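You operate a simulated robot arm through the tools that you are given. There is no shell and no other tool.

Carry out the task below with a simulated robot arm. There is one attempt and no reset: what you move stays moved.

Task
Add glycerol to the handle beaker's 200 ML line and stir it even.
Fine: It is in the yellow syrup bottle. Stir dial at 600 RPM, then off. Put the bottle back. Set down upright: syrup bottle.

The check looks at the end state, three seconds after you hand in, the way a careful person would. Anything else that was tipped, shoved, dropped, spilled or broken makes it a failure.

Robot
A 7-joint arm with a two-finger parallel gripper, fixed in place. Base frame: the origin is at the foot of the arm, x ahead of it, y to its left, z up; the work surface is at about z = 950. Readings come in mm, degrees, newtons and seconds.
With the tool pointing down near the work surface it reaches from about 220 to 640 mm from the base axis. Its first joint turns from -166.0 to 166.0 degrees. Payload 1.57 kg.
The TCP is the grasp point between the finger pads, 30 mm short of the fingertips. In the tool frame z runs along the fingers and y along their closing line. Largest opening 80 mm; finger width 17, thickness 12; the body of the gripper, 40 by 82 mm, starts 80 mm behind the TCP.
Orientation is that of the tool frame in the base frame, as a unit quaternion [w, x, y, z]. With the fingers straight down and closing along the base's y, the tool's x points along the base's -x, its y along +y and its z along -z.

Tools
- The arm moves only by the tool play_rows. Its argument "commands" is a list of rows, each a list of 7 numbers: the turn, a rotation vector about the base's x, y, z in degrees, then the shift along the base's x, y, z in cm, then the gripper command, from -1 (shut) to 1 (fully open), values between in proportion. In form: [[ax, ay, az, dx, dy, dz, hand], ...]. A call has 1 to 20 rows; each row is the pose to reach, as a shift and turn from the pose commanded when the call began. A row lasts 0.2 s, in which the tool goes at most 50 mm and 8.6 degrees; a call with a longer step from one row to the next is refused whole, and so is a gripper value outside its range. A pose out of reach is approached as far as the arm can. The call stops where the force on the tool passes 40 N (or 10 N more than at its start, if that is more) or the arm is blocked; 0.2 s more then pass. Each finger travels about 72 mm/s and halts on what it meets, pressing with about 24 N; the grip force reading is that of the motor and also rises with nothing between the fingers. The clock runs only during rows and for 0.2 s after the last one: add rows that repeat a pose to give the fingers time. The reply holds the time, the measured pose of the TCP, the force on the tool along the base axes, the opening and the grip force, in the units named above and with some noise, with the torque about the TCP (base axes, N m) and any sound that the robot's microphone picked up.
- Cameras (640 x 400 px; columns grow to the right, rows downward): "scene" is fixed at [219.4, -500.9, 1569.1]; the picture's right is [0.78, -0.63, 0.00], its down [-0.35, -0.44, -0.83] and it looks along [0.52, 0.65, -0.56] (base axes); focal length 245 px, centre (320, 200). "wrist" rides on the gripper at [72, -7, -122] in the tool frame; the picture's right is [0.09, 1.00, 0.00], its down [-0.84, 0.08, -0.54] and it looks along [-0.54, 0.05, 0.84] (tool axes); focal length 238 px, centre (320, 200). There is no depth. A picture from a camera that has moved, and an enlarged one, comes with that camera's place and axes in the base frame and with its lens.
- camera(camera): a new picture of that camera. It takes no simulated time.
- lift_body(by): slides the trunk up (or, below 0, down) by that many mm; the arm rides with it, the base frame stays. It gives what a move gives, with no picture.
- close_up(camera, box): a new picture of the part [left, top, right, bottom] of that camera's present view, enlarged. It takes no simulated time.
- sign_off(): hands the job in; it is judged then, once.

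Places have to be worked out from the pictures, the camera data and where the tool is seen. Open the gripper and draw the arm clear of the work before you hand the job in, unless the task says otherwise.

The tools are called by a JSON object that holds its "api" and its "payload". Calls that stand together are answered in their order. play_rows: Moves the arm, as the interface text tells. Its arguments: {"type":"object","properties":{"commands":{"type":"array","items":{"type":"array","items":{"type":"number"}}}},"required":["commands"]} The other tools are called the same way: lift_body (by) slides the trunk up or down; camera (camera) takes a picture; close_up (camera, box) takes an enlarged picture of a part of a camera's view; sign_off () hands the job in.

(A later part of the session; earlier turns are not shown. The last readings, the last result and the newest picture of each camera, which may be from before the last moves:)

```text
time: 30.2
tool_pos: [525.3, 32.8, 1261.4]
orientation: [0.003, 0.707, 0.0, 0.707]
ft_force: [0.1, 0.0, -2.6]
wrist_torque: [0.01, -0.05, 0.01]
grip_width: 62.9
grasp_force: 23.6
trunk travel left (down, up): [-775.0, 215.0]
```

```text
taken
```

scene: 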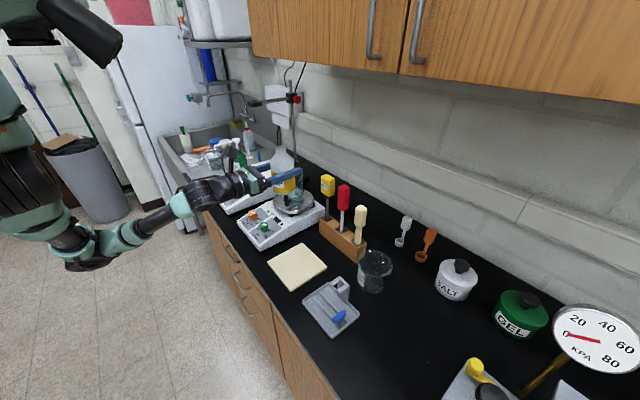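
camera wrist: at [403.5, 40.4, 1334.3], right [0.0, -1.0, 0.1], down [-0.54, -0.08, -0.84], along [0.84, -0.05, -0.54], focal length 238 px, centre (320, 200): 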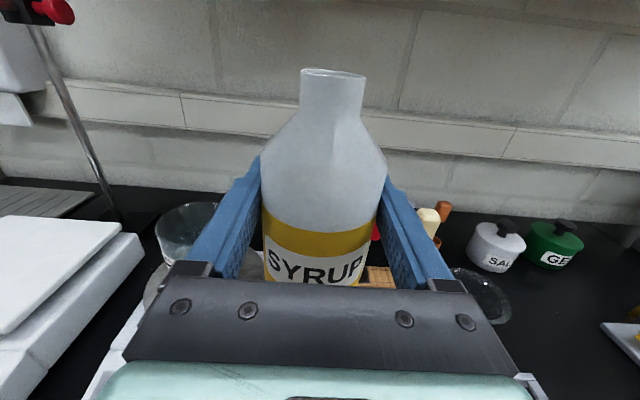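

Beaker position confirmed by the wrist view (axis ≈ (625, 168)). I move the upright bottle to the pre-pour position on the −y side at height, clear above the rim.

{"api": "play_rows", "payload": {"commands": [[0, 0, 0, 1, 0.7, 0, -1], [0, 0, 0, 3, 2.1, 0, -1], [0, 0, 0, 5.5, 3.8, 0, -1], [0, 0, 0, 8, 5.6, 0, -1], [0, 0, 0, 9.5, 6.6, 0, -1], [0, 0, 0, 10, 6.9, 0, -1], [0, 0, 0, 10, 6.9, 0, -1]]}}

{"api": "camera", "payload": {"camera": "wrist"}}

{"api": "close_up", "payload": {"camera": "scene", "box": [220, 110, 380, 230]}}

```text
time: 31.8
tool_pos: [624.5, 104.0, 1260.9]
orientation: [0.002, 0.707, -0.001, 0.707]
ft_force: [-1.1, 0.1, -1.6]
wrist_torque: [-0.05, -0.02, 0.0]
grip_width: 63.0
grasp_force: 23.5
trunk travel left (down, up): [-775.0, 215.0]
```

```text
taken
camera wrist: at [503.3, 111.1, 1333.7], right [0.0, -1.0, 0.1], down [-0.54, -0.08, -0.84], along [0.84, -0.05, -0.54], focal length 238 px, centre (320, 200)
```

wrist: 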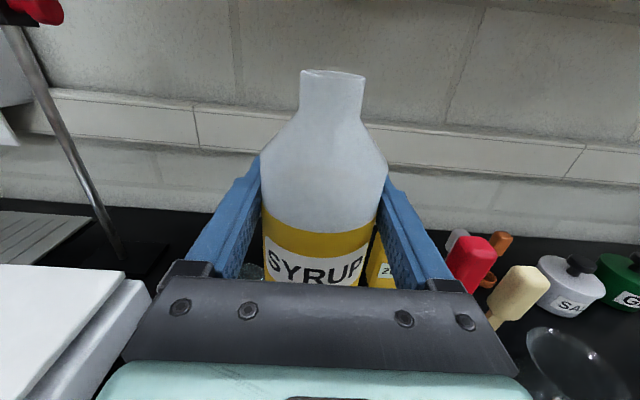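

```text
3.33 times, centred on (300, 170) of scene
camera zoom: at [219.4, -500.9, 1569.1], right [0.78, -0.63, 0.0], down [-0.35, -0.44, -0.83], along [0.52, 0.65, -0.56], focal length 816 px, centre (387, 300)
```

zoom: 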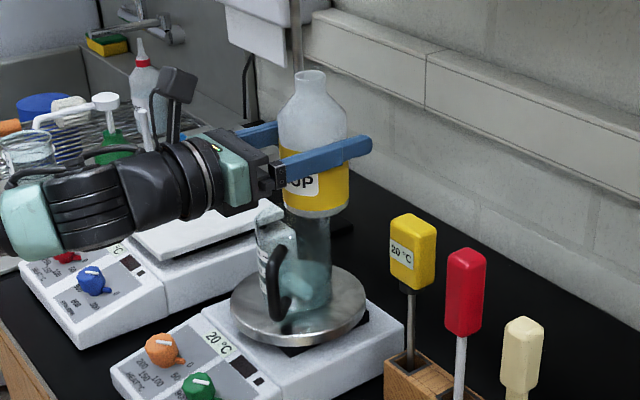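

Reach is fine. I tilt the bottle toward +y to 40° while lowering to z≈1215, then check for any flow.

{"api": "play_rows", "payload": {"commands": [[-6, 0, 0, 0, 0, -0.5, -1], [-12, 0, 0, 0, 0, -1.2, -1], [-18, 0, 0, 0, 0, -2, -1], [-24, 0, 0, 0, 0, -2.8, -1], [-30, 0, 0, 0, 0, -3.6, -1], [-35, 0, 0, 0, 0, -4.2, -1], [-40, 0, 0, 0, 0, -4.6, -1], [-40, 0, 0, 0, 0, -4.6, -1]]}}

{"api": "camera", "payload": {"camera": "wrist"}}

{"api": "close_up", "payload": {"camera": "scene", "box": [250, 140, 340, 220]}}

```text
time: 33.6
tool_pos: [626.2, 103.6, 1214.2]
orientation: [0.244, 0.663, 0.242, 0.664]
ft_force: [0.3, -0.5, -1.9]
wrist_torque: [0.0, 0.0, -0.03]
grip_width: 62.9
grasp_force: 23.8
trunk travel left (down, up): [-775.0, 215.0]
```

```text
taken
camera wrist: at [504.3, 155.2, 1266.1], right [0.0, -0.7, 0.71], down [-0.54, -0.6, -0.59], along [0.84, -0.39, -0.38], focal length 238 px, centre (320, 200)
```

wrist: 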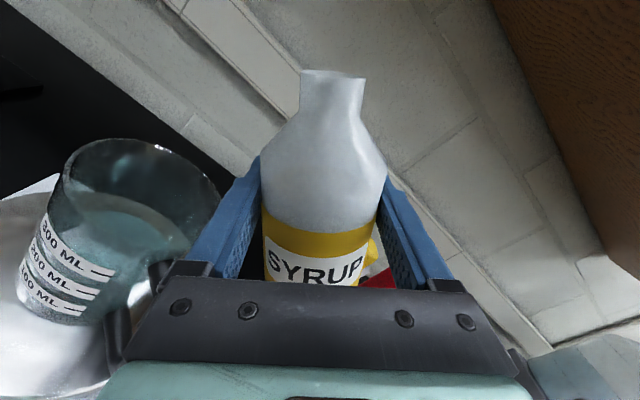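

```text
5.00 times, centred on (295, 180) of scene
camera zoom: at [219.4, -500.9, 1569.1], right [0.78, -0.63, 0.0], down [-0.35, -0.44, -0.83], along [0.52, 0.65, -0.56], focal length 1223 px, centre (445, 300)
```

zoom: 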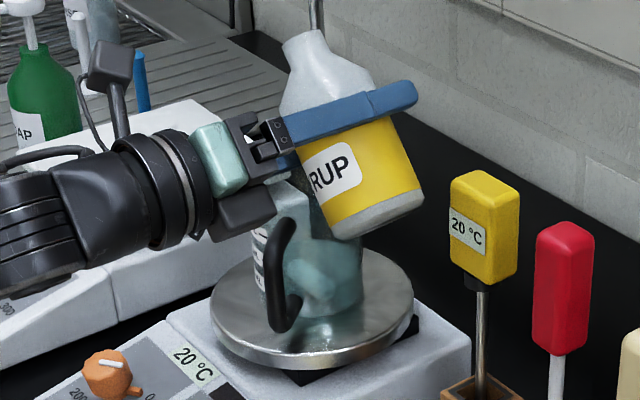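

The wrist camera sees the beaker with its labels at this tilt. I zoom in there to read the current level and mark geometry.

{"api": "close_up", "payload": {"camera": "wrist", "box": [0, 120, 240, 340]}}

```text
1.82 times, centred on (120, 230) of wrist
camera zoom: at [504.3, 155.2, 1266.1], right [0.0, -0.7, 0.71], down [-0.54, -0.6, -0.59], along [0.84, -0.39, -0.38], focal length 433 px, centre (684, 146)
```

zoom: 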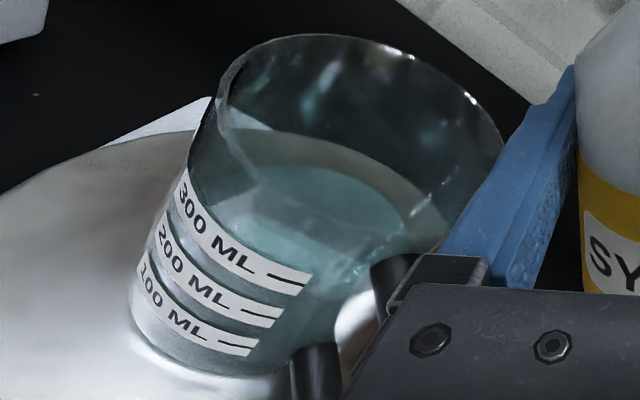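

No flow yet. I continue the tilt to 60° and look again.

{"api": "play_rows", "payload": {"commands": [[-6, 0, 0, 0, 0, -0.2, -1], [-12, 0, 0, 0, 0, -0.4, -1], [-16, 0, 0, 0, 0, -0.5, -1], [-20, 0, 0, 0, 0, -0.5, -1]]}}

{"api": "camera", "payload": {"camera": "wrist"}}

{"api": "close_up", "payload": {"camera": "scene", "box": [250, 140, 340, 220]}}

```text
time: 34.6
tool_pos: [625.4, 102.5, 1208.7]
orientation: [0.356, 0.611, 0.354, 0.612]
ft_force: [0.0, 0.2, -2.2]
wrist_torque: [0.04, 0.02, 0.01]
grip_width: 62.9
grasp_force: 24.0
trunk travel left (down, up): [-775.0, 215.0]
```

```text
taken
camera wrist: at [503.9, 168.5, 1240.2], right [0.0, -0.41, 0.91], down [-0.54, -0.76, -0.35], along [0.84, -0.49, -0.22], focal length 238 px, centre (320, 200)
```

wrist: 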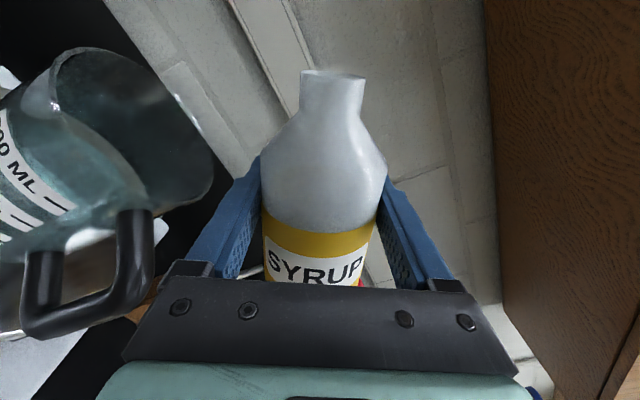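

```text
5.00 times, centred on (295, 180) of scene
camera zoom: at [219.4, -500.9, 1569.1], right [0.78, -0.63, 0.0], down [-0.35, -0.44, -0.83], along [0.52, 0.65, -0.56], focal length 1223 px, centre (445, 300)
```

zoom: 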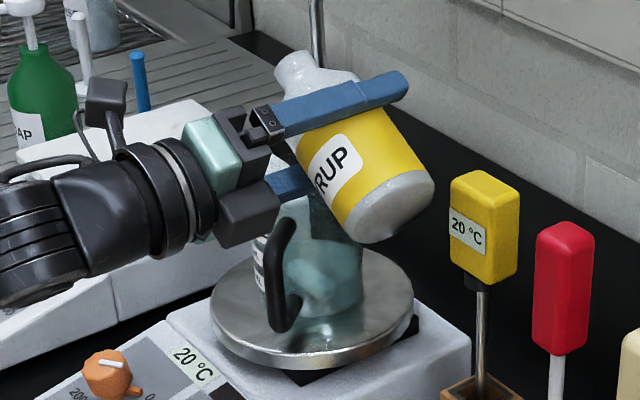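

Still no flow at 60°. I continue in small steps to 72°.

{"api": "play_rows", "payload": {"commands": [[-4, 0, 0, 0, 0, 0, -1], [-8, 0, 0, 0, 0, 0, -1], [-12, 0, 0, 0, 0, 0, -1]]}}

{"api": "close_up", "payload": {"camera": "scene", "box": [250, 140, 340, 220]}}

{"api": "camera", "payload": {"camera": "wrist"}}

```text
time: 35.4
tool_pos: [625.2, 102.7, 1209.5]
orientation: [0.418, 0.57, 0.417, 0.571]
ft_force: [0.4, -0.3, -2.6]
wrist_torque: [0.04, -0.01, 0.0]
grip_width: 62.8
grasp_force: 23.9
trunk travel left (down, up): [-775.0, 215.0]
```

```text
5.00 times, centred on (295, 180) of scene
camera zoom: at [219.4, -500.9, 1569.1], right [0.78, -0.63, 0.0], down [-0.35, -0.44, -0.83], along [0.52, 0.65, -0.56], focal length 1223 px, centre (445, 300)
```

zoom: 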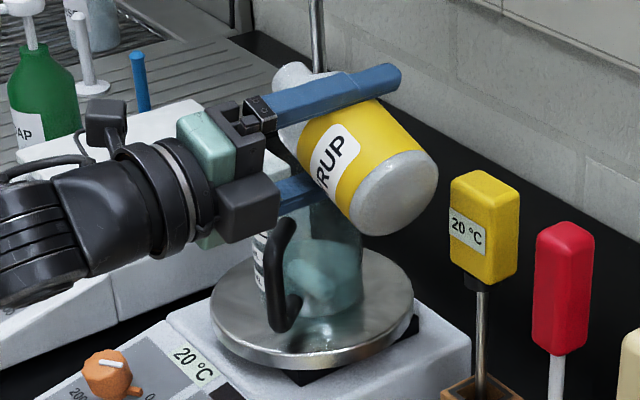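

```text
taken
camera wrist: at [504.0, 173.1, 1226.0], right [0.0, -0.22, 0.98], down [-0.54, -0.82, -0.18], along [0.84, -0.53, -0.11], focal length 238 px, centre (320, 200)
```

wrist: 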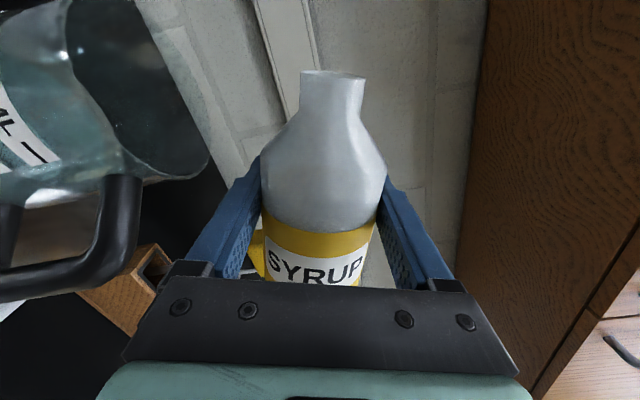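

Still dry at 72°. I go on to 80° slowly.

{"api": "play_rows", "payload": {"commands": [[-3, 0, 0, 0, 0, 0, -1], [-6, 0, 0, 0, 0, 0, -1], [-8, 0, 0, 0, 0, 0, -1], [-8, 0, 0, 0, 0, 0, -1]]}}

{"api": "close_up", "payload": {"camera": "scene", "box": [250, 140, 340, 220]}}

{"api": "camera", "payload": {"camera": "wrist"}}

```text
time: 36.4
tool_pos: [625.3, 104.1, 1210.5]
orientation: [0.456, 0.541, 0.455, 0.541]
ft_force: [-0.4, -0.1, -2.8]
wrist_torque: [0.02, 0.01, -0.01]
grip_width: 62.9
grasp_force: 24.0
trunk travel left (down, up): [-775.0, 215.0]
```

```text
5.00 times, centred on (295, 180) of scene
camera zoom: at [219.4, -500.9, 1569.1], right [0.78, -0.63, 0.0], down [-0.35, -0.44, -0.83], along [0.52, 0.65, -0.56], focal length 1223 px, centre (445, 300)
```

zoom: 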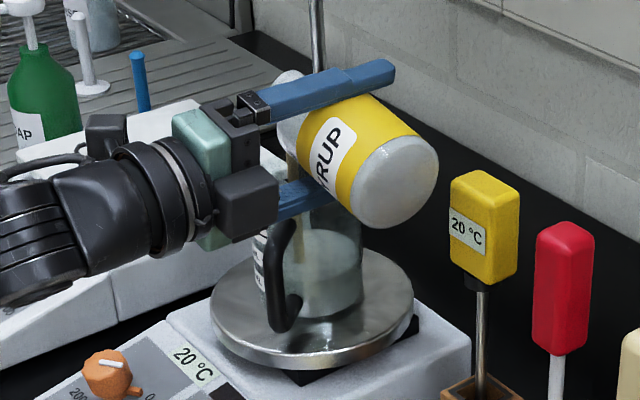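

```text
taken
camera wrist: at [503.7, 175.3, 1216.4], right [0.0, -0.08, 1.0], down [-0.54, -0.84, -0.07], along [0.84, -0.54, -0.04], focal length 238 px, centre (320, 200)
```

wrist: 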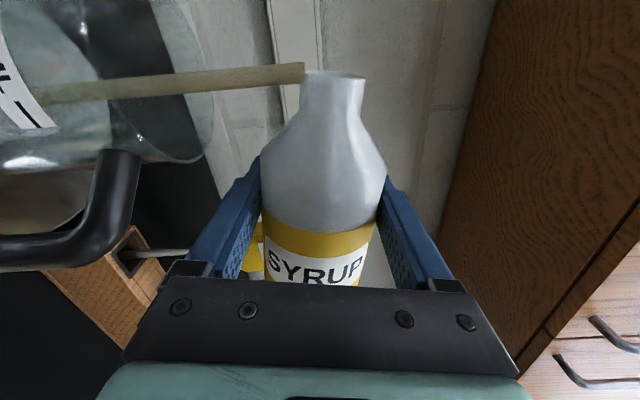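

Flow has started and the level is climbing quickly (about 140 ML by my estimate). I tilt back 8° at once to stop the stream, then measure.

{"api": "play_rows", "payload": {"commands": [[8.5, 0, 0, 0, 0, 0, -1]]}}

{"api": "close_up", "payload": {"camera": "scene", "box": [250, 140, 340, 220]}}

{"api": "camera", "payload": {"camera": "wrist"}}

```text
time: 36.8
tool_pos: [624.2, 102.7, 1210.4]
orientation: [0.413, 0.572, 0.414, 0.574]
ft_force: [0.6, 0.8, -1.8]
wrist_torque: [0.03, 0.01, 0.0]
grip_width: 62.9
grasp_force: 23.7
trunk travel left (down, up): [-775.0, 215.0]
```

```text
5.00 times, centred on (295, 180) of scene
camera zoom: at [219.4, -500.9, 1569.1], right [0.78, -0.63, 0.0], down [-0.35, -0.44, -0.83], along [0.52, 0.65, -0.56], focal length 1223 px, centre (445, 300)
```

zoom: 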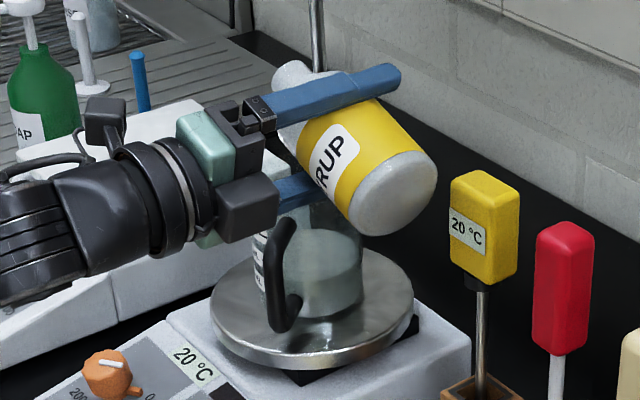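

```text
taken
camera wrist: at [503.7, 173.4, 1227.1], right [0.0, -0.23, 0.97], down [-0.54, -0.82, -0.19], along [0.84, -0.53, -0.12], focal length 238 px, centre (320, 200)
```

wrist: 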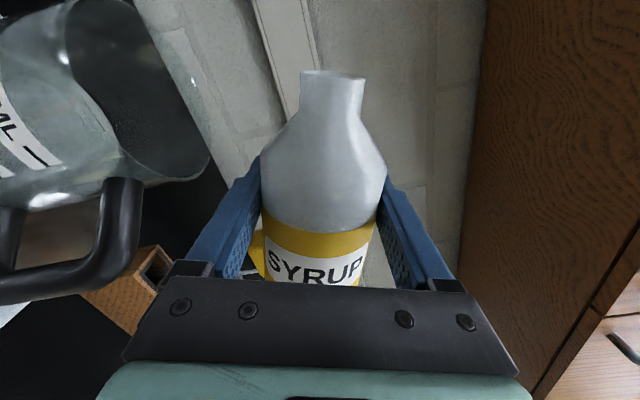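

The stream stopped. I zoom tightly on the beaker to read the new level.

{"api": "close_up", "payload": {"camera": "scene", "box": [276, 165, 312, 210]}}

{"api": "close_up", "payload": {"camera": "wrist", "box": [0, 0, 220, 200]}}

```text
8.89 times, centred on (294, 188) of scene
camera zoom: at [219.4, -500.9, 1569.1], right [0.78, -0.63, 0.0], down [-0.35, -0.44, -0.83], along [0.52, 0.65, -0.56], focal length 2175 px, centre (551, 311)
```

zoom: 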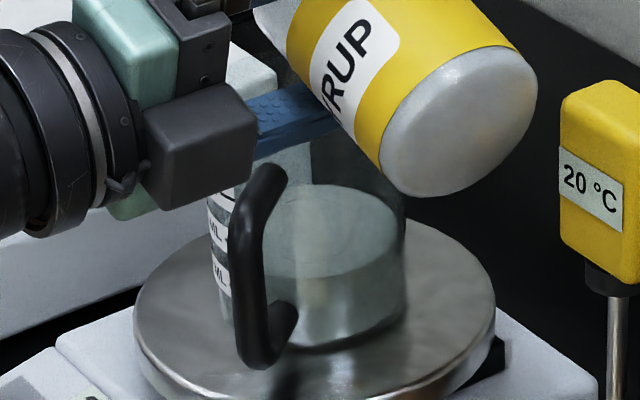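

```text
2.00 times, centred on (110, 100) of wrist
camera zoom: at [503.7, 173.4, 1227.1], right [0.0, -0.23, 0.97], down [-0.54, -0.82, -0.19], along [0.84, -0.53, -0.12], focal length 477 px, centre (740, 400)
```

zoom: 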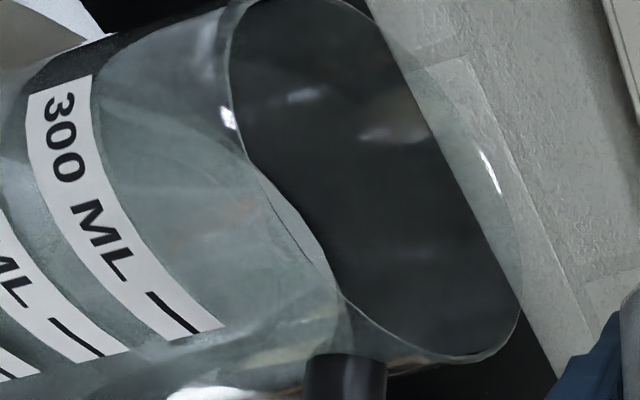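

The surface now sits at z≈1084, i.e. about 150 ML; roughly 50 ML more is needed. I tilt up 8° again for one row and check straight away.

{"api": "play_rows", "payload": {"commands": [[-8.5, 0, 0, 0, 0, 0, -1]]}}

{"api": "close_up", "payload": {"camera": "scene", "box": [276, 165, 312, 210]}}

{"api": "camera", "payload": {"camera": "wrist"}}

```text
time: 37.2
tool_pos: [626.1, 102.2, 1210.3]
orientation: [0.456, 0.54, 0.455, 0.542]
ft_force: [0.2, -0.5, -1.7]
wrist_torque: [0.05, 0.02, -0.02]
grip_width: 62.8
grasp_force: 24.0
trunk travel left (down, up): [-775.0, 215.0]
```

```text
8.89 times, centred on (294, 188) of scene
camera zoom: at [219.4, -500.9, 1569.1], right [0.78, -0.63, 0.0], down [-0.35, -0.44, -0.83], along [0.52, 0.65, -0.56], focal length 2175 px, centre (551, 311)
```

zoom: 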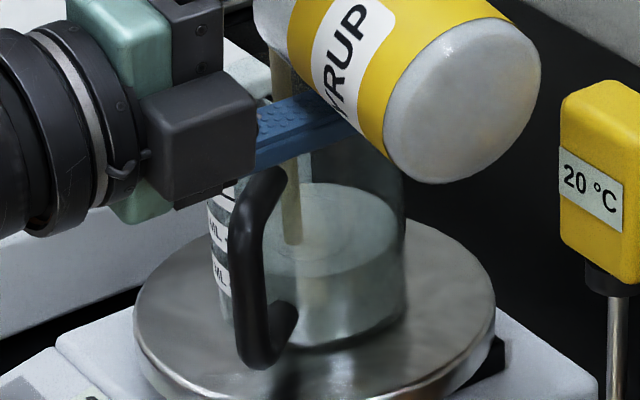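

```text
taken
camera wrist: at [503.8, 174.8, 1216.7], right [0.0, -0.08, 1.0], down [-0.54, -0.84, -0.07], along [0.84, -0.54, -0.04], focal length 238 px, centre (320, 200)
```

wrist: 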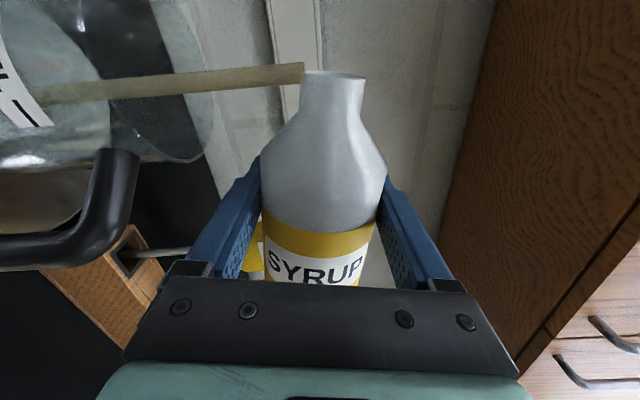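

The stream falls inside the beaker and the level rose slightly. I hold the tilt for one more row and check again.

{"api": "play_rows", "payload": {"commands": [[0, 0, 0, 0, 0, 0, -1]]}}

{"api": "close_up", "payload": {"camera": "scene", "box": [276, 165, 312, 210]}}

```text
time: 37.6
tool_pos: [624.6, 103.2, 1209.8]
orientation: [0.456, 0.54, 0.455, 0.541]
ft_force: [0.2, 0.3, -2.4]
wrist_torque: [0.0, -0.02, -0.01]
grip_width: 62.8
grasp_force: 23.7
trunk travel left (down, up): [-775.0, 215.0]
```

```text
8.89 times, centred on (294, 188) of scene
camera zoom: at [219.4, -500.9, 1569.1], right [0.78, -0.63, 0.0], down [-0.35, -0.44, -0.83], along [0.52, 0.65, -0.56], focal length 2175 px, centre (551, 311)
```

zoom: 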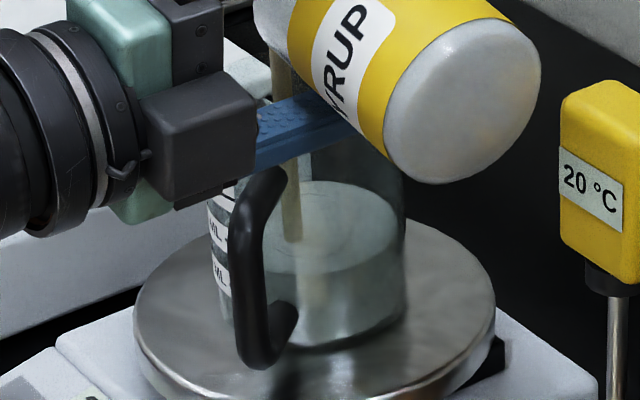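

The rise is slow (about 2–3 px per 0.4 s, ~15 ML/s). I hold for about one more second and re-measure.

{"api": "play_rows", "payload": {"commands": [[0, 0, 0, 0, 0, 0, -1], [0, 0, 0, 0, 0, 0, -1], [0, 0, 0, 0, 0, 0, -1], [0, 0, 0, 0, 0, 0, -1]]}}

{"api": "close_up", "payload": {"camera": "scene", "box": [276, 165, 312, 210]}}

```text
time: 38.6
tool_pos: [625.8, 103.5, 1210.1]
orientation: [0.456, 0.541, 0.455, 0.541]
ft_force: [-0.2, 0.0, -1.5]
wrist_torque: [0.01, -0.01, 0.0]
grip_width: 63.0
grasp_force: 23.7
trunk travel left (down, up): [-775.0, 215.0]
```

```text
8.89 times, centred on (294, 188) of scene
camera zoom: at [219.4, -500.9, 1569.1], right [0.78, -0.63, 0.0], down [-0.35, -0.44, -0.83], along [0.52, 0.65, -0.56], focal length 2175 px, centre (551, 311)
```

zoom: 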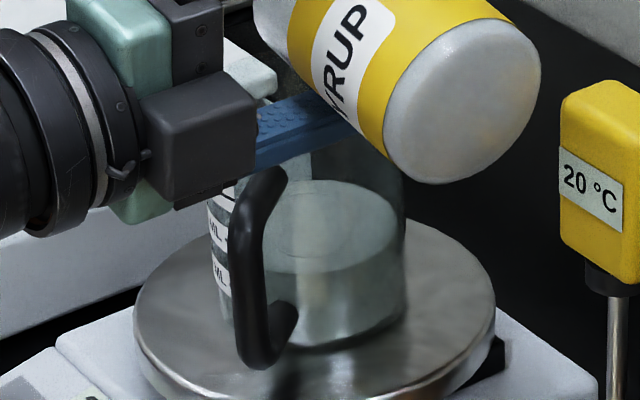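

The flow stopped by itself at 80°, so tilt angle sets how much comes out; level is about 165 ML. I increase the tilt by 2° and wait for it to run out.

{"api": "play_rows", "payload": {"commands": [[-2, 0, 0, 0, 0, 0, -1], [-2, 0, 0, 0, 0, 0, -1], [-2, 0, 0, 0, 0, 0, -1], [-2, 0, 0, 0, 0, 0, -1], [-2, 0, 0, 0, 0, 0, -1]]}}

{"api": "close_up", "payload": {"camera": "scene", "box": [276, 165, 312, 210]}}

{"api": "camera", "payload": {"camera": "wrist"}}

```text
time: 39.8
tool_pos: [625.4, 102.7, 1210.0]
orientation: [0.466, 0.532, 0.464, 0.533]
ft_force: [-0.4, -0.1, -1.3]
wrist_torque: [0.04, -0.02, 0.03]
grip_width: 62.7
grasp_force: 24.2
trunk travel left (down, up): [-775.0, 215.0]
```

```text
8.89 times, centred on (294, 188) of scene
camera zoom: at [219.4, -500.9, 1569.1], right [0.78, -0.63, 0.0], down [-0.35, -0.44, -0.83], along [0.52, 0.65, -0.56], focal length 2175 px, centre (551, 311)
```

zoom: 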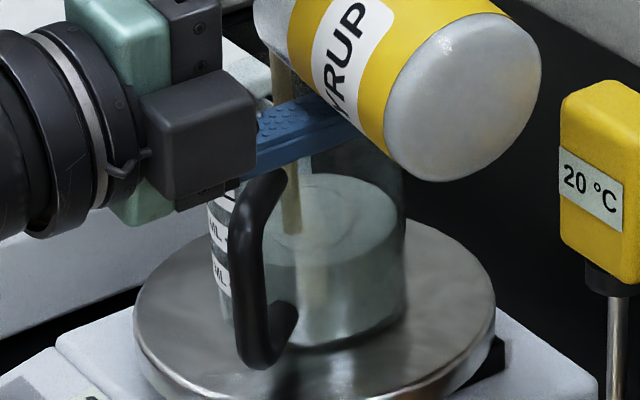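

```text
taken
camera wrist: at [503.8, 174.9, 1213.8], right [0.0, -0.04, 1.0], down [-0.54, -0.84, -0.04], along [0.84, -0.54, -0.02], focal length 238 px, centre (320, 200)
```

wrist: 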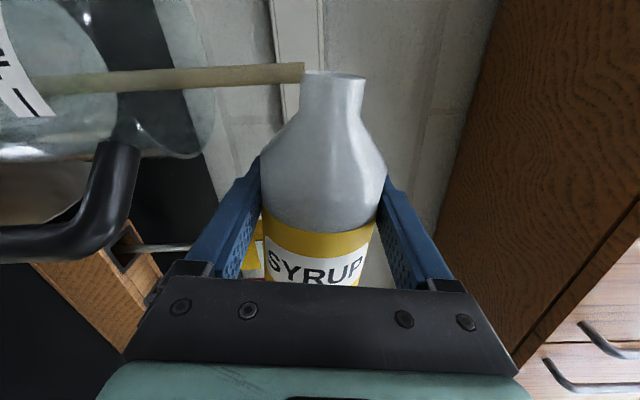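

Still flowing; level about 178 ML. I hold two more rows and re-check.

{"api": "play_rows", "payload": {"commands": [[0, 0, 0, 0, 0, 0, -1], [0, 0, 0, 0, 0, 0, -1]]}}

{"api": "close_up", "payload": {"camera": "scene", "box": [276, 165, 312, 210]}}

```text
time: 40.4
tool_pos: [625.3, 103.2, 1210.5]
orientation: [0.465, 0.532, 0.464, 0.534]
ft_force: [-0.2, 0.2, -1.8]
wrist_torque: [0.03, -0.03, 0.0]
grip_width: 63.0
grasp_force: 23.6
trunk travel left (down, up): [-775.0, 215.0]
```

```text
8.89 times, centred on (294, 188) of scene
camera zoom: at [219.4, -500.9, 1569.1], right [0.78, -0.63, 0.0], down [-0.35, -0.44, -0.83], along [0.52, 0.65, -0.56], focal length 2175 px, centre (551, 311)
```

zoom: 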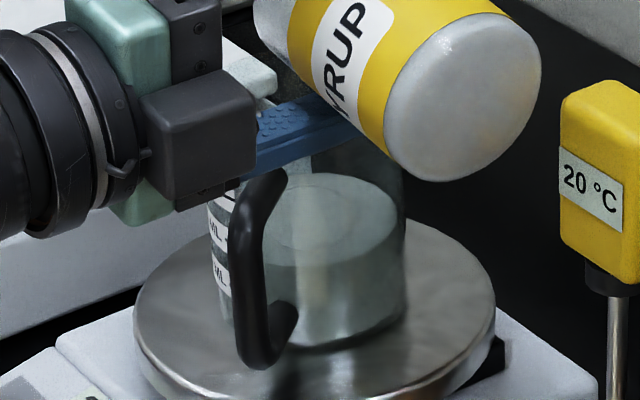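

Flow has stopped again with the surface about 7 px (≈17 ML) below the 200 tick by my ellipse estimate. I add 1.5° more, wait for it to run out, and compare.

{"api": "play_rows", "payload": {"commands": [[-1.5, 0, 0, 0, 0, 0, -1], [-1.5, 0, 0, 0, 0, 0, -1], [-1.5, 0, 0, 0, 0, 0, -1], [-1.5, 0, 0, 0, 0, 0, -1], [-1.5, 0, 0, 0, 0, 0, -1], [-1.5, 0, 0, 0, 0, 0, -1], [-1.5, 0, 0, 0, 0, 0, -1]]}}

{"api": "close_up", "payload": {"camera": "scene", "box": [276, 165, 312, 210]}}

```text
time: 42.0
tool_pos: [625.0, 102.4, 1207.8]
orientation: [0.473, 0.526, 0.471, 0.527]
ft_force: [1.0, 0.7, -1.6]
wrist_torque: [0.04, 0.0, -0.04]
grip_width: 63.0
grasp_force: 24.3
trunk travel left (down, up): [-775.0, 215.0]
```

```text
8.89 times, centred on (294, 188) of scene
camera zoom: at [219.4, -500.9, 1569.1], right [0.78, -0.63, 0.0], down [-0.35, -0.44, -0.83], along [0.52, 0.65, -0.56], focal length 2175 px, centre (551, 311)
```

zoom: 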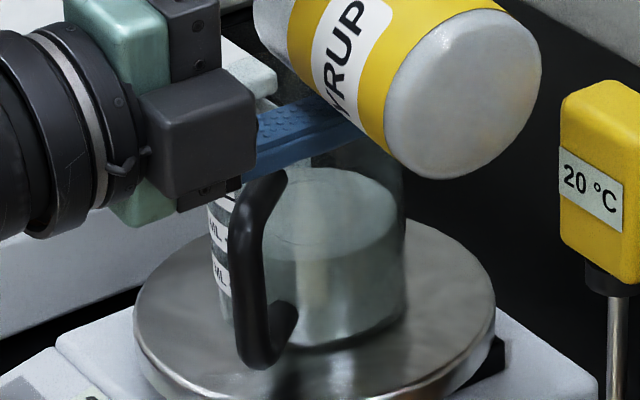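

By the same estimate it is near 193 ML. I tilt the bottle back upright (reverse of the approach path, mouth staying over the beaker) and then back away to take a level side reading.

{"api": "play_rows", "payload": {"commands": [[8, 0, 0, 0, 0, 0, -1], [16, 0, 0, 0, 0, 0, -1], [24, 0, 0, 0, 0, 0.2, -1], [32, 0, 0, 0, 0, 0.4, -1], [40, 0, 0, 0, 0, 0.6, -1], [48, 0, 0, 0, 0, 1.2, -1], [56, 0, 0, 0, 0, 2, -1], [64, 0, 0, 0, 0, 3, -1], [72, 0, 0, 0, 0, 4, -1], [79, 0, 0, 0, 0, 5, -1], [83.8, 0, 0, 0, 0, 5.3, -1], [83.8, 0, 0, -2, 0, 5.3, -1], [83.8, 0, 0, -5, -1, 5.3, -1], [83.8, 0, 0, -9, -3, 5.3, -1], [83.8, 0, 0, -13, -5, 5.3, -1], [83.8, 0, 0, -16, -8, 5.3, -1], [83.8, 0, 0, -18, -9.5, 5.3, -1], [83.8, 0, 0, -19, -10, 5.3, -1], [83.8, 0, 0, -19, -10, 5.3, -1]]}}

{"api": "camera", "payload": {"camera": "wrist"}}

{"api": "close_up", "payload": {"camera": "scene", "box": [276, 165, 312, 210]}}

{"api": "camera", "payload": {"camera": "scene"}}

```text
time: 46.0
tool_pos: [454.9, 1.4, 1243.9]
orientation: [0.001, 0.707, -0.002, 0.707]
ft_force: [0.3, -0.7, -1.6]
wrist_torque: [-0.01, 0.0, 0.0]
grip_width: 62.6
grasp_force: 24.1
out of reach, approached as far as the arm can: row 16, 17, 18, 19
trunk travel left (down, up): [-775.0, 215.0]
```

```text
taken
camera wrist: at [333.2, 9.1, 1317.3], right [0.0, -1.0, 0.09], down [-0.54, -0.07, -0.84], along [0.84, -0.05, -0.54], focal length 238 px, centre (320, 200)
```

wrist: 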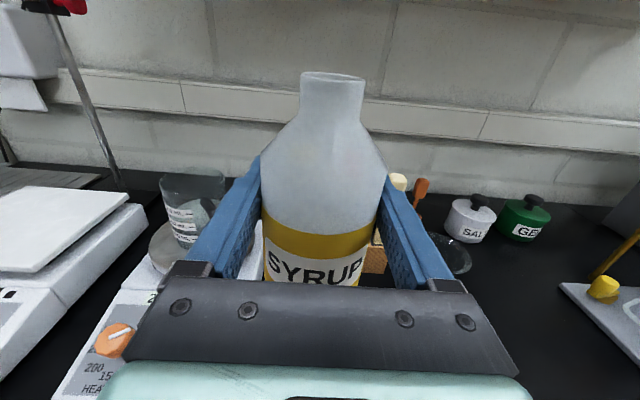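

```text
8.89 times, centred on (294, 188) of scene
camera zoom: at [219.4, -500.9, 1569.1], right [0.78, -0.63, 0.0], down [-0.35, -0.44, -0.83], along [0.52, 0.65, -0.56], focal length 2175 px, centre (551, 311)
```

zoom: 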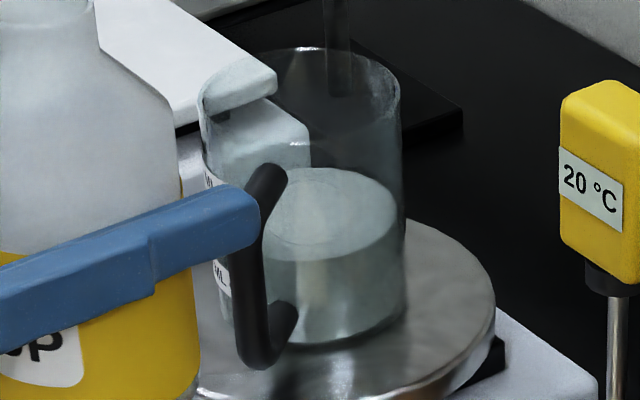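

```text
taken
```

scene: 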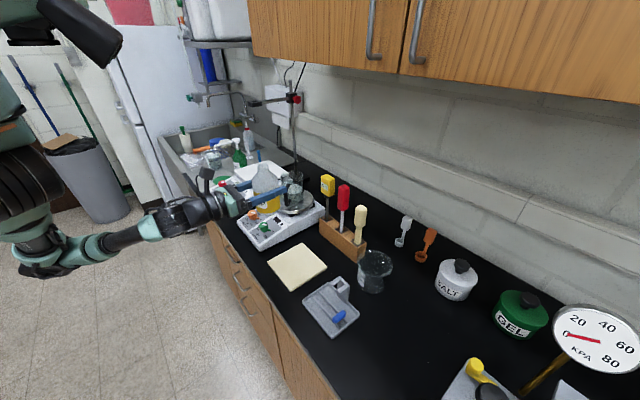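

The bottle is upright and clear. I zoom on the beaker from the wrist camera here, then lower for a more level reading.

{"api": "close_up", "payload": {"camera": "wrist", "box": [140, 150, 250, 260]}}

{"api": "play_rows", "payload": {"commands": [[0, 0, 0, 0, -1, -1, -1], [0, 0, 0, 0, -2, -4, -1], [0, 0, 0, 0, -3, -7, -1], [0, 0, 0, 0, -4, -10, -1], [0, 0, 0, 0, -4, -13, -1], [0, 0, 0, 0, -4, -16, -1], [0, 0, 0, 0, -4, -17.5, -1], [0, 0, 0, 0, -4, -17.5, -1]]}}

{"api": "camera", "payload": {"camera": "wrist"}}

```text
3.64 times, centred on (195, 205) of wrist
camera zoom: at [333.2, 9.1, 1317.3], right [0.0, -1.0, 0.09], down [-0.54, -0.07, -0.84], along [0.84, -0.05, -0.54], focal length 867 px, centre (774, 182)
```

zoom: 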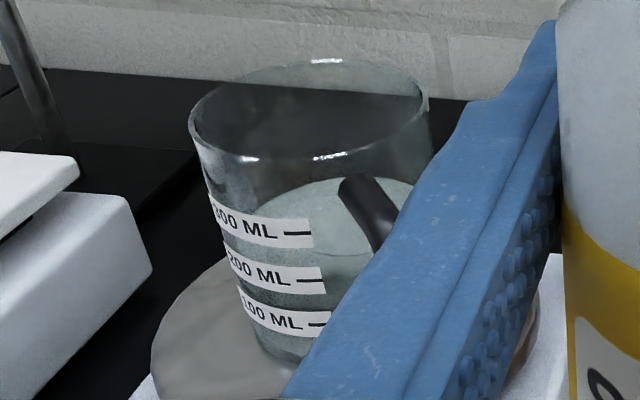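

```text
time: 47.8
tool_pos: [456.1, -36.4, 1068.8]
orientation: [0.0, 0.707, -0.002, 0.707]
ft_force: [0.1, 0.1, -1.4]
wrist_torque: [-0.01, 0.0, 0.0]
grip_width: 62.9
grasp_force: 23.5
trunk travel left (down, up): [-775.0, 215.0]
```

```text
taken
camera wrist: at [334.9, -30.3, 1141.2], right [0.0, -1.0, 0.09], down [-0.54, -0.07, -0.84], along [0.84, -0.05, -0.54], focal length 238 px, centre (320, 200)
```

wrist: 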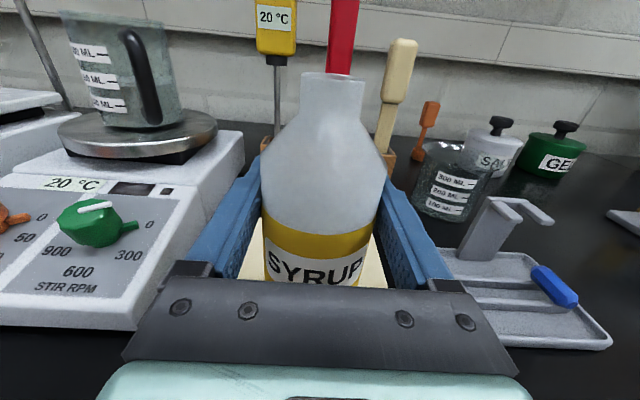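

Good view of the beaker marks from almost level. I zoom in on it.

{"api": "close_up", "payload": {"camera": "wrist", "box": [50, 0, 190, 140]}}

{"api": "close_up", "payload": {"camera": "wrist", "box": [60, 20, 140, 120]}}

```text
2.86 times, centred on (120, 70) of wrist
camera zoom: at [334.9, -30.3, 1141.2], right [0.0, -1.0, 0.09], down [-0.54, -0.07, -0.84], along [0.84, -0.05, -0.54], focal length 681 px, centre (891, 571)
```

zoom: 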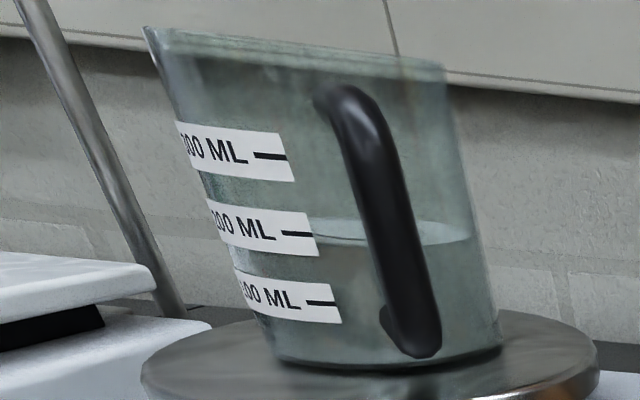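

```text
4.00 times, centred on (100, 70) of wrist
camera zoom: at [334.9, -30.3, 1141.2], right [0.0, -1.0, 0.09], down [-0.54, -0.07, -0.84], along [0.84, -0.05, -0.54], focal length 953 px, centre (1200, 720)
```

zoom: 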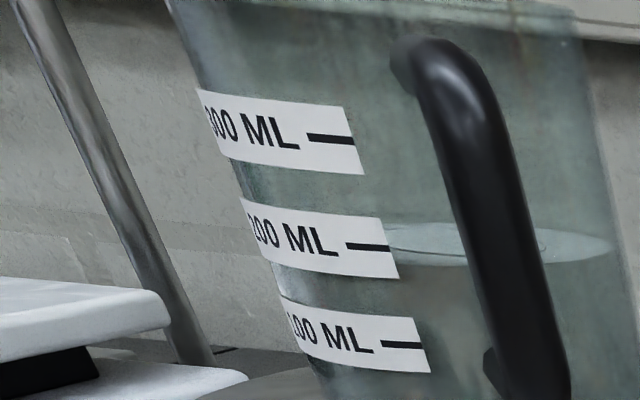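

The surface is just below the 200 tick. I zoom further to quantify.

{"api": "close_up", "payload": {"camera": "wrist", "box": [80, 60, 140, 100]}}

{"api": "close_up", "payload": {"camera": "wrist", "box": [110, 65, 160, 95]}}

```text
10.00 times, centred on (110, 80) of wrist
camera zoom: at [334.9, -30.3, 1141.2], right [0.0, -1.0, 0.09], down [-0.54, -0.07, -0.84], along [0.84, -0.05, -0.54], focal length 2384 px, centre (2420, 1400)
```

zoom: 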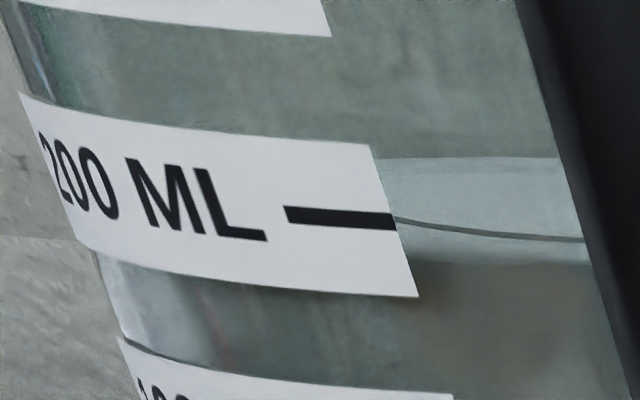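

```text
12.80 times, centred on (135, 80) of wrist
camera zoom: at [334.9, -30.3, 1141.2], right [0.0, -1.0, 0.09], down [-0.54, -0.07, -0.84], along [0.84, -0.05, -0.54], focal length 3051 px, centre (2688, 1736)
```

zoom: 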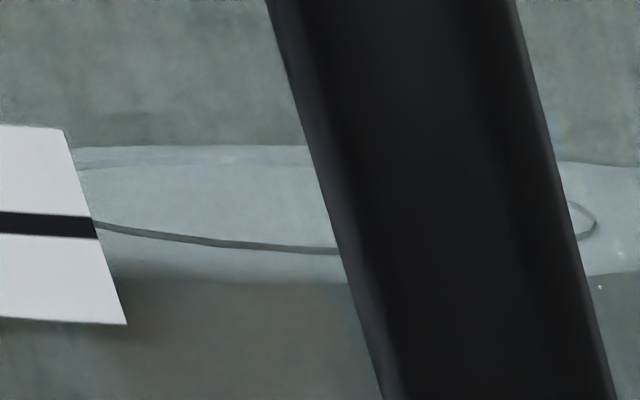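

Projecting through the camera: 100/200/300 ticks are at z≈1073/1095.4/1117.6 and the surface at z≈1092.2, i.e. about 186 ML. I return to the pour position for a further ~14 ML.

{"api": "play_rows", "payload": {"commands": [[0, 0, 0, 1, 0, 3, -1], [0, 0, 0, 2.5, 0, 7, -1], [0, 0, 0, 4.5, 0, 11, -1], [0, 0, 0, 7, 0.5, 15, -1], [0, 0, 0, 9, 2, 18, -1], [0, 0, 0, 10, 4, 19.2, -1], [0, 0, 0, 12, 7, 19.2, -1], [0, 0, 0, 14, 10, 19.2, -1], [0, 0, 0, 15.8, 12.5, 19.2, -1], [0, 0, 0, 16.9, 13.9, 19.2, -1], [0, 0, 0, 16.9, 13.9, 19.2, -1]]}}

{"api": "camera", "payload": {"camera": "scene"}}

```text
time: 50.2
tool_pos: [625.2, 103.5, 1262.4]
orientation: [0.0, 0.707, -0.002, 0.707]
ft_force: [-0.5, 0.6, -2.5]
wrist_torque: [-0.01, 0.0, -0.03]
grip_width: 62.8
grasp_force: 23.6
trunk travel left (down, up): [-775.0, 215.0]
```

```text
taken
```

scene: 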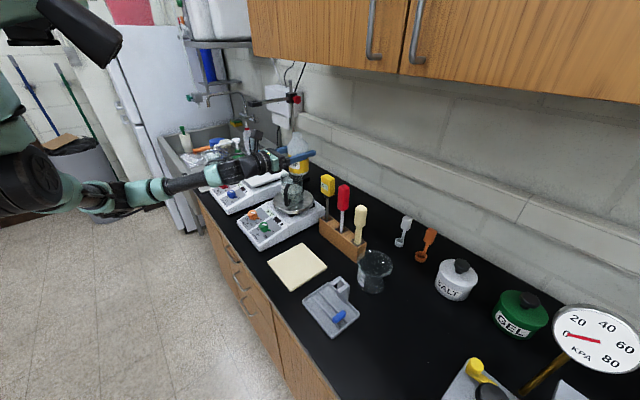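

Back at the pre-pour pose. I tilt to just short of the previous angle (82°) while lowering, then check.

{"api": "play_rows", "payload": {"commands": [[-7, 0, 0, 0, 0, -0.5, -1], [-14, 0, 0, 0, 0, -1.2, -1], [-21, 0, 0, 0, 0, -2.1, -1], [-28, 0, 0, 0, 0, -3.1, -1], [-36, 0, 0, 0, 0, -4.2, -1], [-44, 0, 0, 0, 0, -4.8, -1], [-52, 0, 0, 0, 0, -5, -1], [-60, 0, 0, 0, 0, -5.2, -1], [-68, 0, 0, 0, 0, -5.3, -1], [-76, 0, 0, 0, 0, -5.3, -1], [-82, 0, 0, 0, 0, -5.3, -1], [-82, 0, 0, 0, 0, -5.3, -1]]}}

{"api": "close_up", "payload": {"camera": "scene", "box": [276, 165, 312, 210]}}

{"api": "camera", "payload": {"camera": "wrist"}}

```text
time: 52.8
tool_pos: [625.1, 101.6, 1209.7]
orientation: [0.464, 0.534, 0.463, 0.535]
ft_force: [-0.5, -0.3, -1.7]
wrist_torque: [0.04, 0.01, 0.01]
grip_width: 62.9
grasp_force: 23.7
trunk travel left (down, up): [-775.0, 215.0]
```

```text
8.89 times, centred on (294, 188) of scene
camera zoom: at [219.4, -500.9, 1569.1], right [0.78, -0.63, 0.0], down [-0.35, -0.44, -0.83], along [0.52, 0.65, -0.56], focal length 2175 px, centre (551, 311)
```

zoom: 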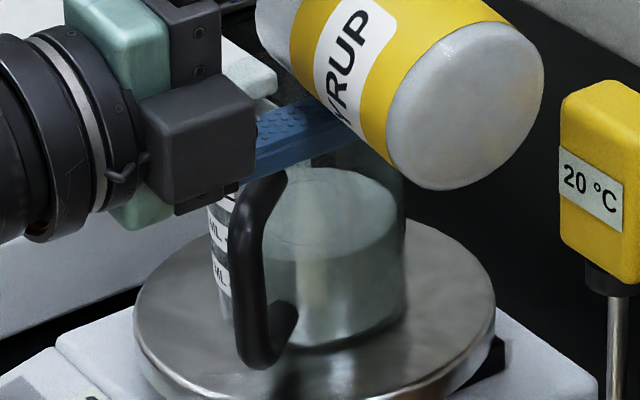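

```text
taken
camera wrist: at [502.8, 174.1, 1213.2], right [0.0, -0.05, 1.0], down [-0.54, -0.84, -0.04], along [0.84, -0.54, -0.02], focal length 238 px, centre (320, 200)
```

wrist: 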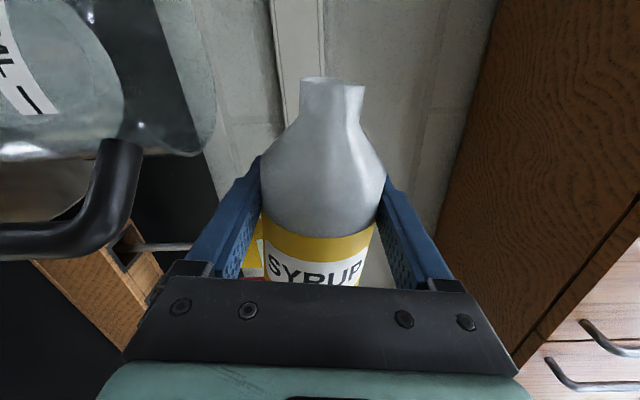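

The level is unchanged and the bottle has slid about 4 mm down in the grip, which I'll account for when setting it down. I increase tilt by 2.5° (just beyond the previous angle) and watch.

{"api": "play_rows", "payload": {"commands": [[-2.5, 0, 0, 0, 0, 0, -1], [-2.5, 0, 0, 0, 0, 0, -1]]}}

{"api": "close_up", "payload": {"camera": "scene", "box": [276, 165, 312, 210]}}

{"api": "camera", "payload": {"camera": "wrist"}}

```text
time: 53.4
tool_pos: [625.5, 103.7, 1209.3]
orientation: [0.475, 0.523, 0.475, 0.524]
ft_force: [-0.5, 0.2, -2.3]
wrist_torque: [0.06, 0.0, -0.01]
grip_width: 63.2
grasp_force: 24.3
trunk travel left (down, up): [-775.0, 215.0]
```

```text
8.89 times, centred on (294, 188) of scene
camera zoom: at [219.4, -500.9, 1569.1], right [0.78, -0.63, 0.0], down [-0.35, -0.44, -0.83], along [0.52, 0.65, -0.56], focal length 2175 px, centre (551, 311)
```

zoom: 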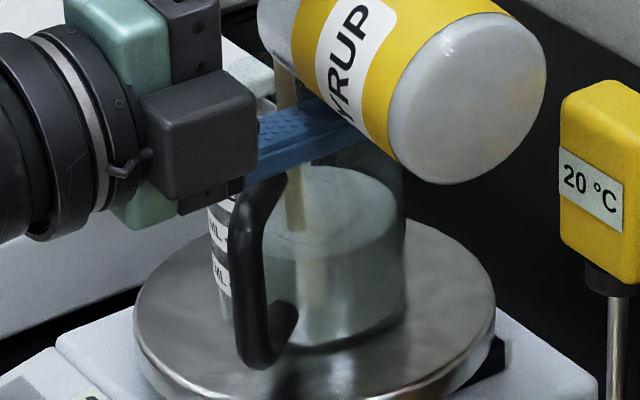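

```text
taken
camera wrist: at [503.5, 174.0, 1210.4], right [0.0, -0.01, 1.0], down [-0.54, -0.84, -0.01], along [0.84, -0.54, 0.0], focal length 238 px, centre (320, 200)
```

wrist: 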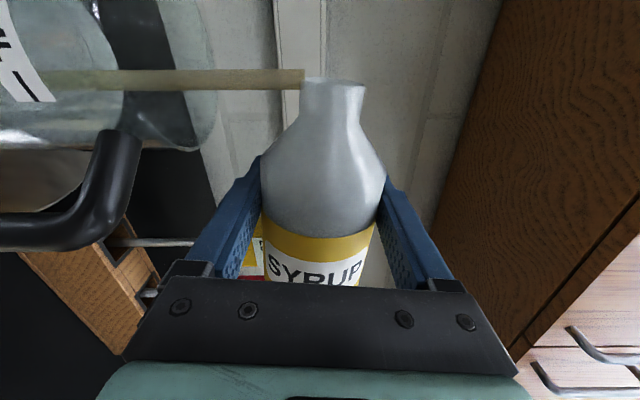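

Flow resumed at 84.5°. I hold it until it runs out and re-measure.

{"api": "play_rows", "payload": {"commands": [[0, 0, 0, 0, 0, 0, -1], [0, 0, 0, 0, 0, 0, -1], [0, 0, 0, 0, 0, 0, -1]]}}

{"api": "close_up", "payload": {"camera": "scene", "box": [276, 165, 312, 210]}}

{"api": "camera", "payload": {"camera": "wrist"}}

```text
time: 54.2
tool_pos: [624.1, 101.2, 1209.4]
orientation: [0.475, 0.523, 0.475, 0.525]
ft_force: [0.1, 0.1, -1.7]
wrist_torque: [0.01, -0.01, -0.02]
grip_width: 62.9
grasp_force: 24.2
trunk travel left (down, up): [-775.0, 215.0]
```

```text
8.89 times, centred on (294, 188) of scene
camera zoom: at [219.4, -500.9, 1569.1], right [0.78, -0.63, 0.0], down [-0.35, -0.44, -0.83], along [0.52, 0.65, -0.56], focal length 2175 px, centre (551, 311)
```

zoom: 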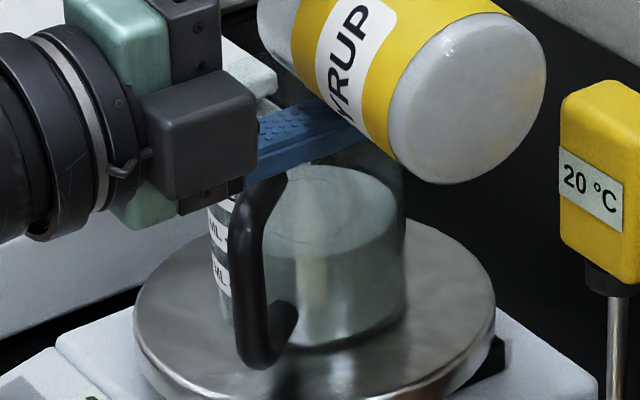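

```text
taken
camera wrist: at [503.5, 174.0, 1210.4], right [0.0, -0.01, 1.0], down [-0.54, -0.84, -0.01], along [0.84, -0.54, 0.0], focal length 238 px, centre (320, 200)
```

wrist: 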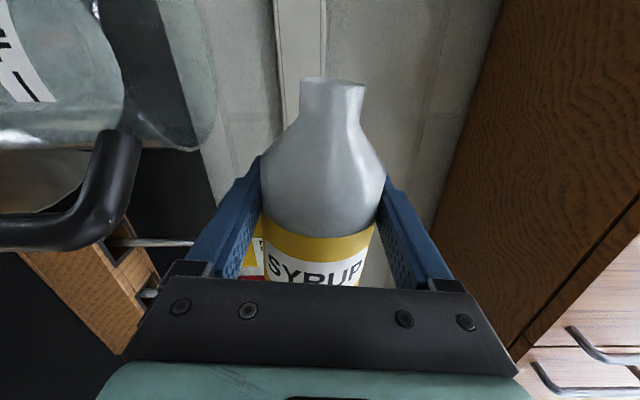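

Stopped again, up ~2 px (≈190 ML). I add 1.1° and wait for it to finish.

{"api": "play_rows", "payload": {"commands": [[-1.1, 0, 0, 0, 0, 0, -1], [-1.1, 0, 0, 0, 0, 0, -1], [-1.1, 0, 0, 0, 0, 0, -1], [-1.1, 0, 0, 0, 0, 0, -1], [-1.1, 0, 0, 0, 0, 0, -1]]}}

{"api": "close_up", "payload": {"camera": "scene", "box": [276, 165, 312, 210]}}

{"api": "camera", "payload": {"camera": "wrist"}}

```text
time: 55.4
tool_pos: [623.7, 102.0, 1209.3]
orientation: [0.48, 0.519, 0.48, 0.52]
ft_force: [0.2, -0.3, -1.3]
wrist_torque: [0.03, -0.01, 0.01]
grip_width: 62.8
grasp_force: 23.9
trunk travel left (down, up): [-775.0, 215.0]
```

```text
8.89 times, centred on (294, 188) of scene
camera zoom: at [219.4, -500.9, 1569.1], right [0.78, -0.63, 0.0], down [-0.35, -0.44, -0.83], along [0.52, 0.65, -0.56], focal length 2175 px, centre (551, 311)
```

zoom: 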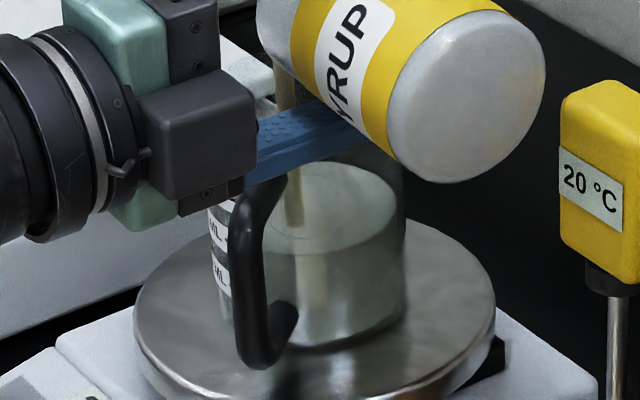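

```text
taken
camera wrist: at [503.1, 174.0, 1208.7], right [0.0, 0.01, 1.0], down [-0.54, -0.84, 0.01], along [0.84, -0.54, 0.01], focal length 238 px, centre (320, 200)
```

wrist: 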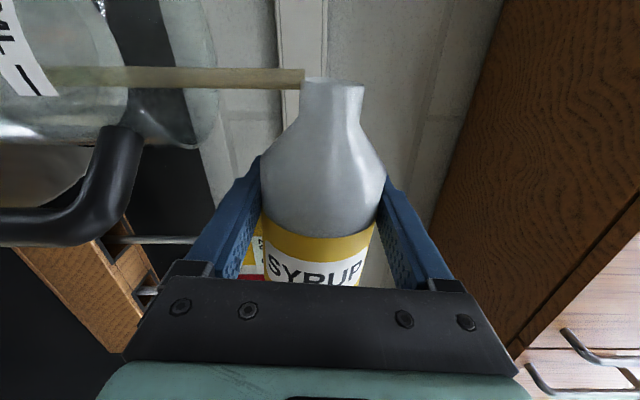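

Still trickling with the back edge at ~162 px, close to the target (~161). I tilt back now to stop it.

{"api": "play_rows", "payload": {"commands": [[8.5, 0, 0, 0, 0, 0, -1]]}}

{"api": "close_up", "payload": {"camera": "scene", "box": [276, 165, 312, 210]}}

```text
time: 55.8
tool_pos: [624.1, 102.7, 1209.0]
orientation: [0.44, 0.553, 0.439, 0.555]
ft_force: [-0.1, 0.3, -1.0]
wrist_torque: [0.03, 0.0, 0.02]
grip_width: 62.9
grasp_force: 23.6
trunk travel left (down, up): [-775.0, 215.0]
```

```text
8.89 times, centred on (294, 188) of scene
camera zoom: at [219.4, -500.9, 1569.1], right [0.78, -0.63, 0.0], down [-0.35, -0.44, -0.83], along [0.52, 0.65, -0.56], focal length 2175 px, centre (551, 311)
```

zoom: 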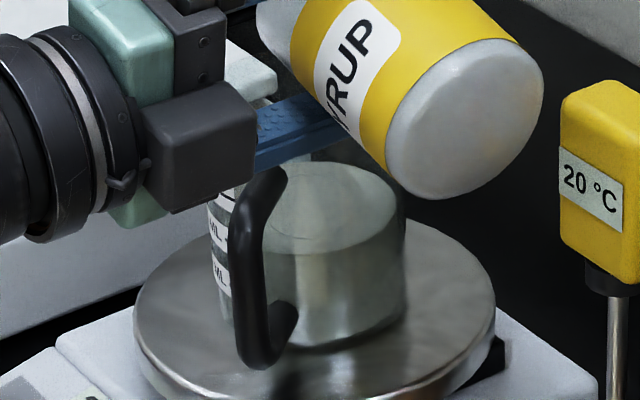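

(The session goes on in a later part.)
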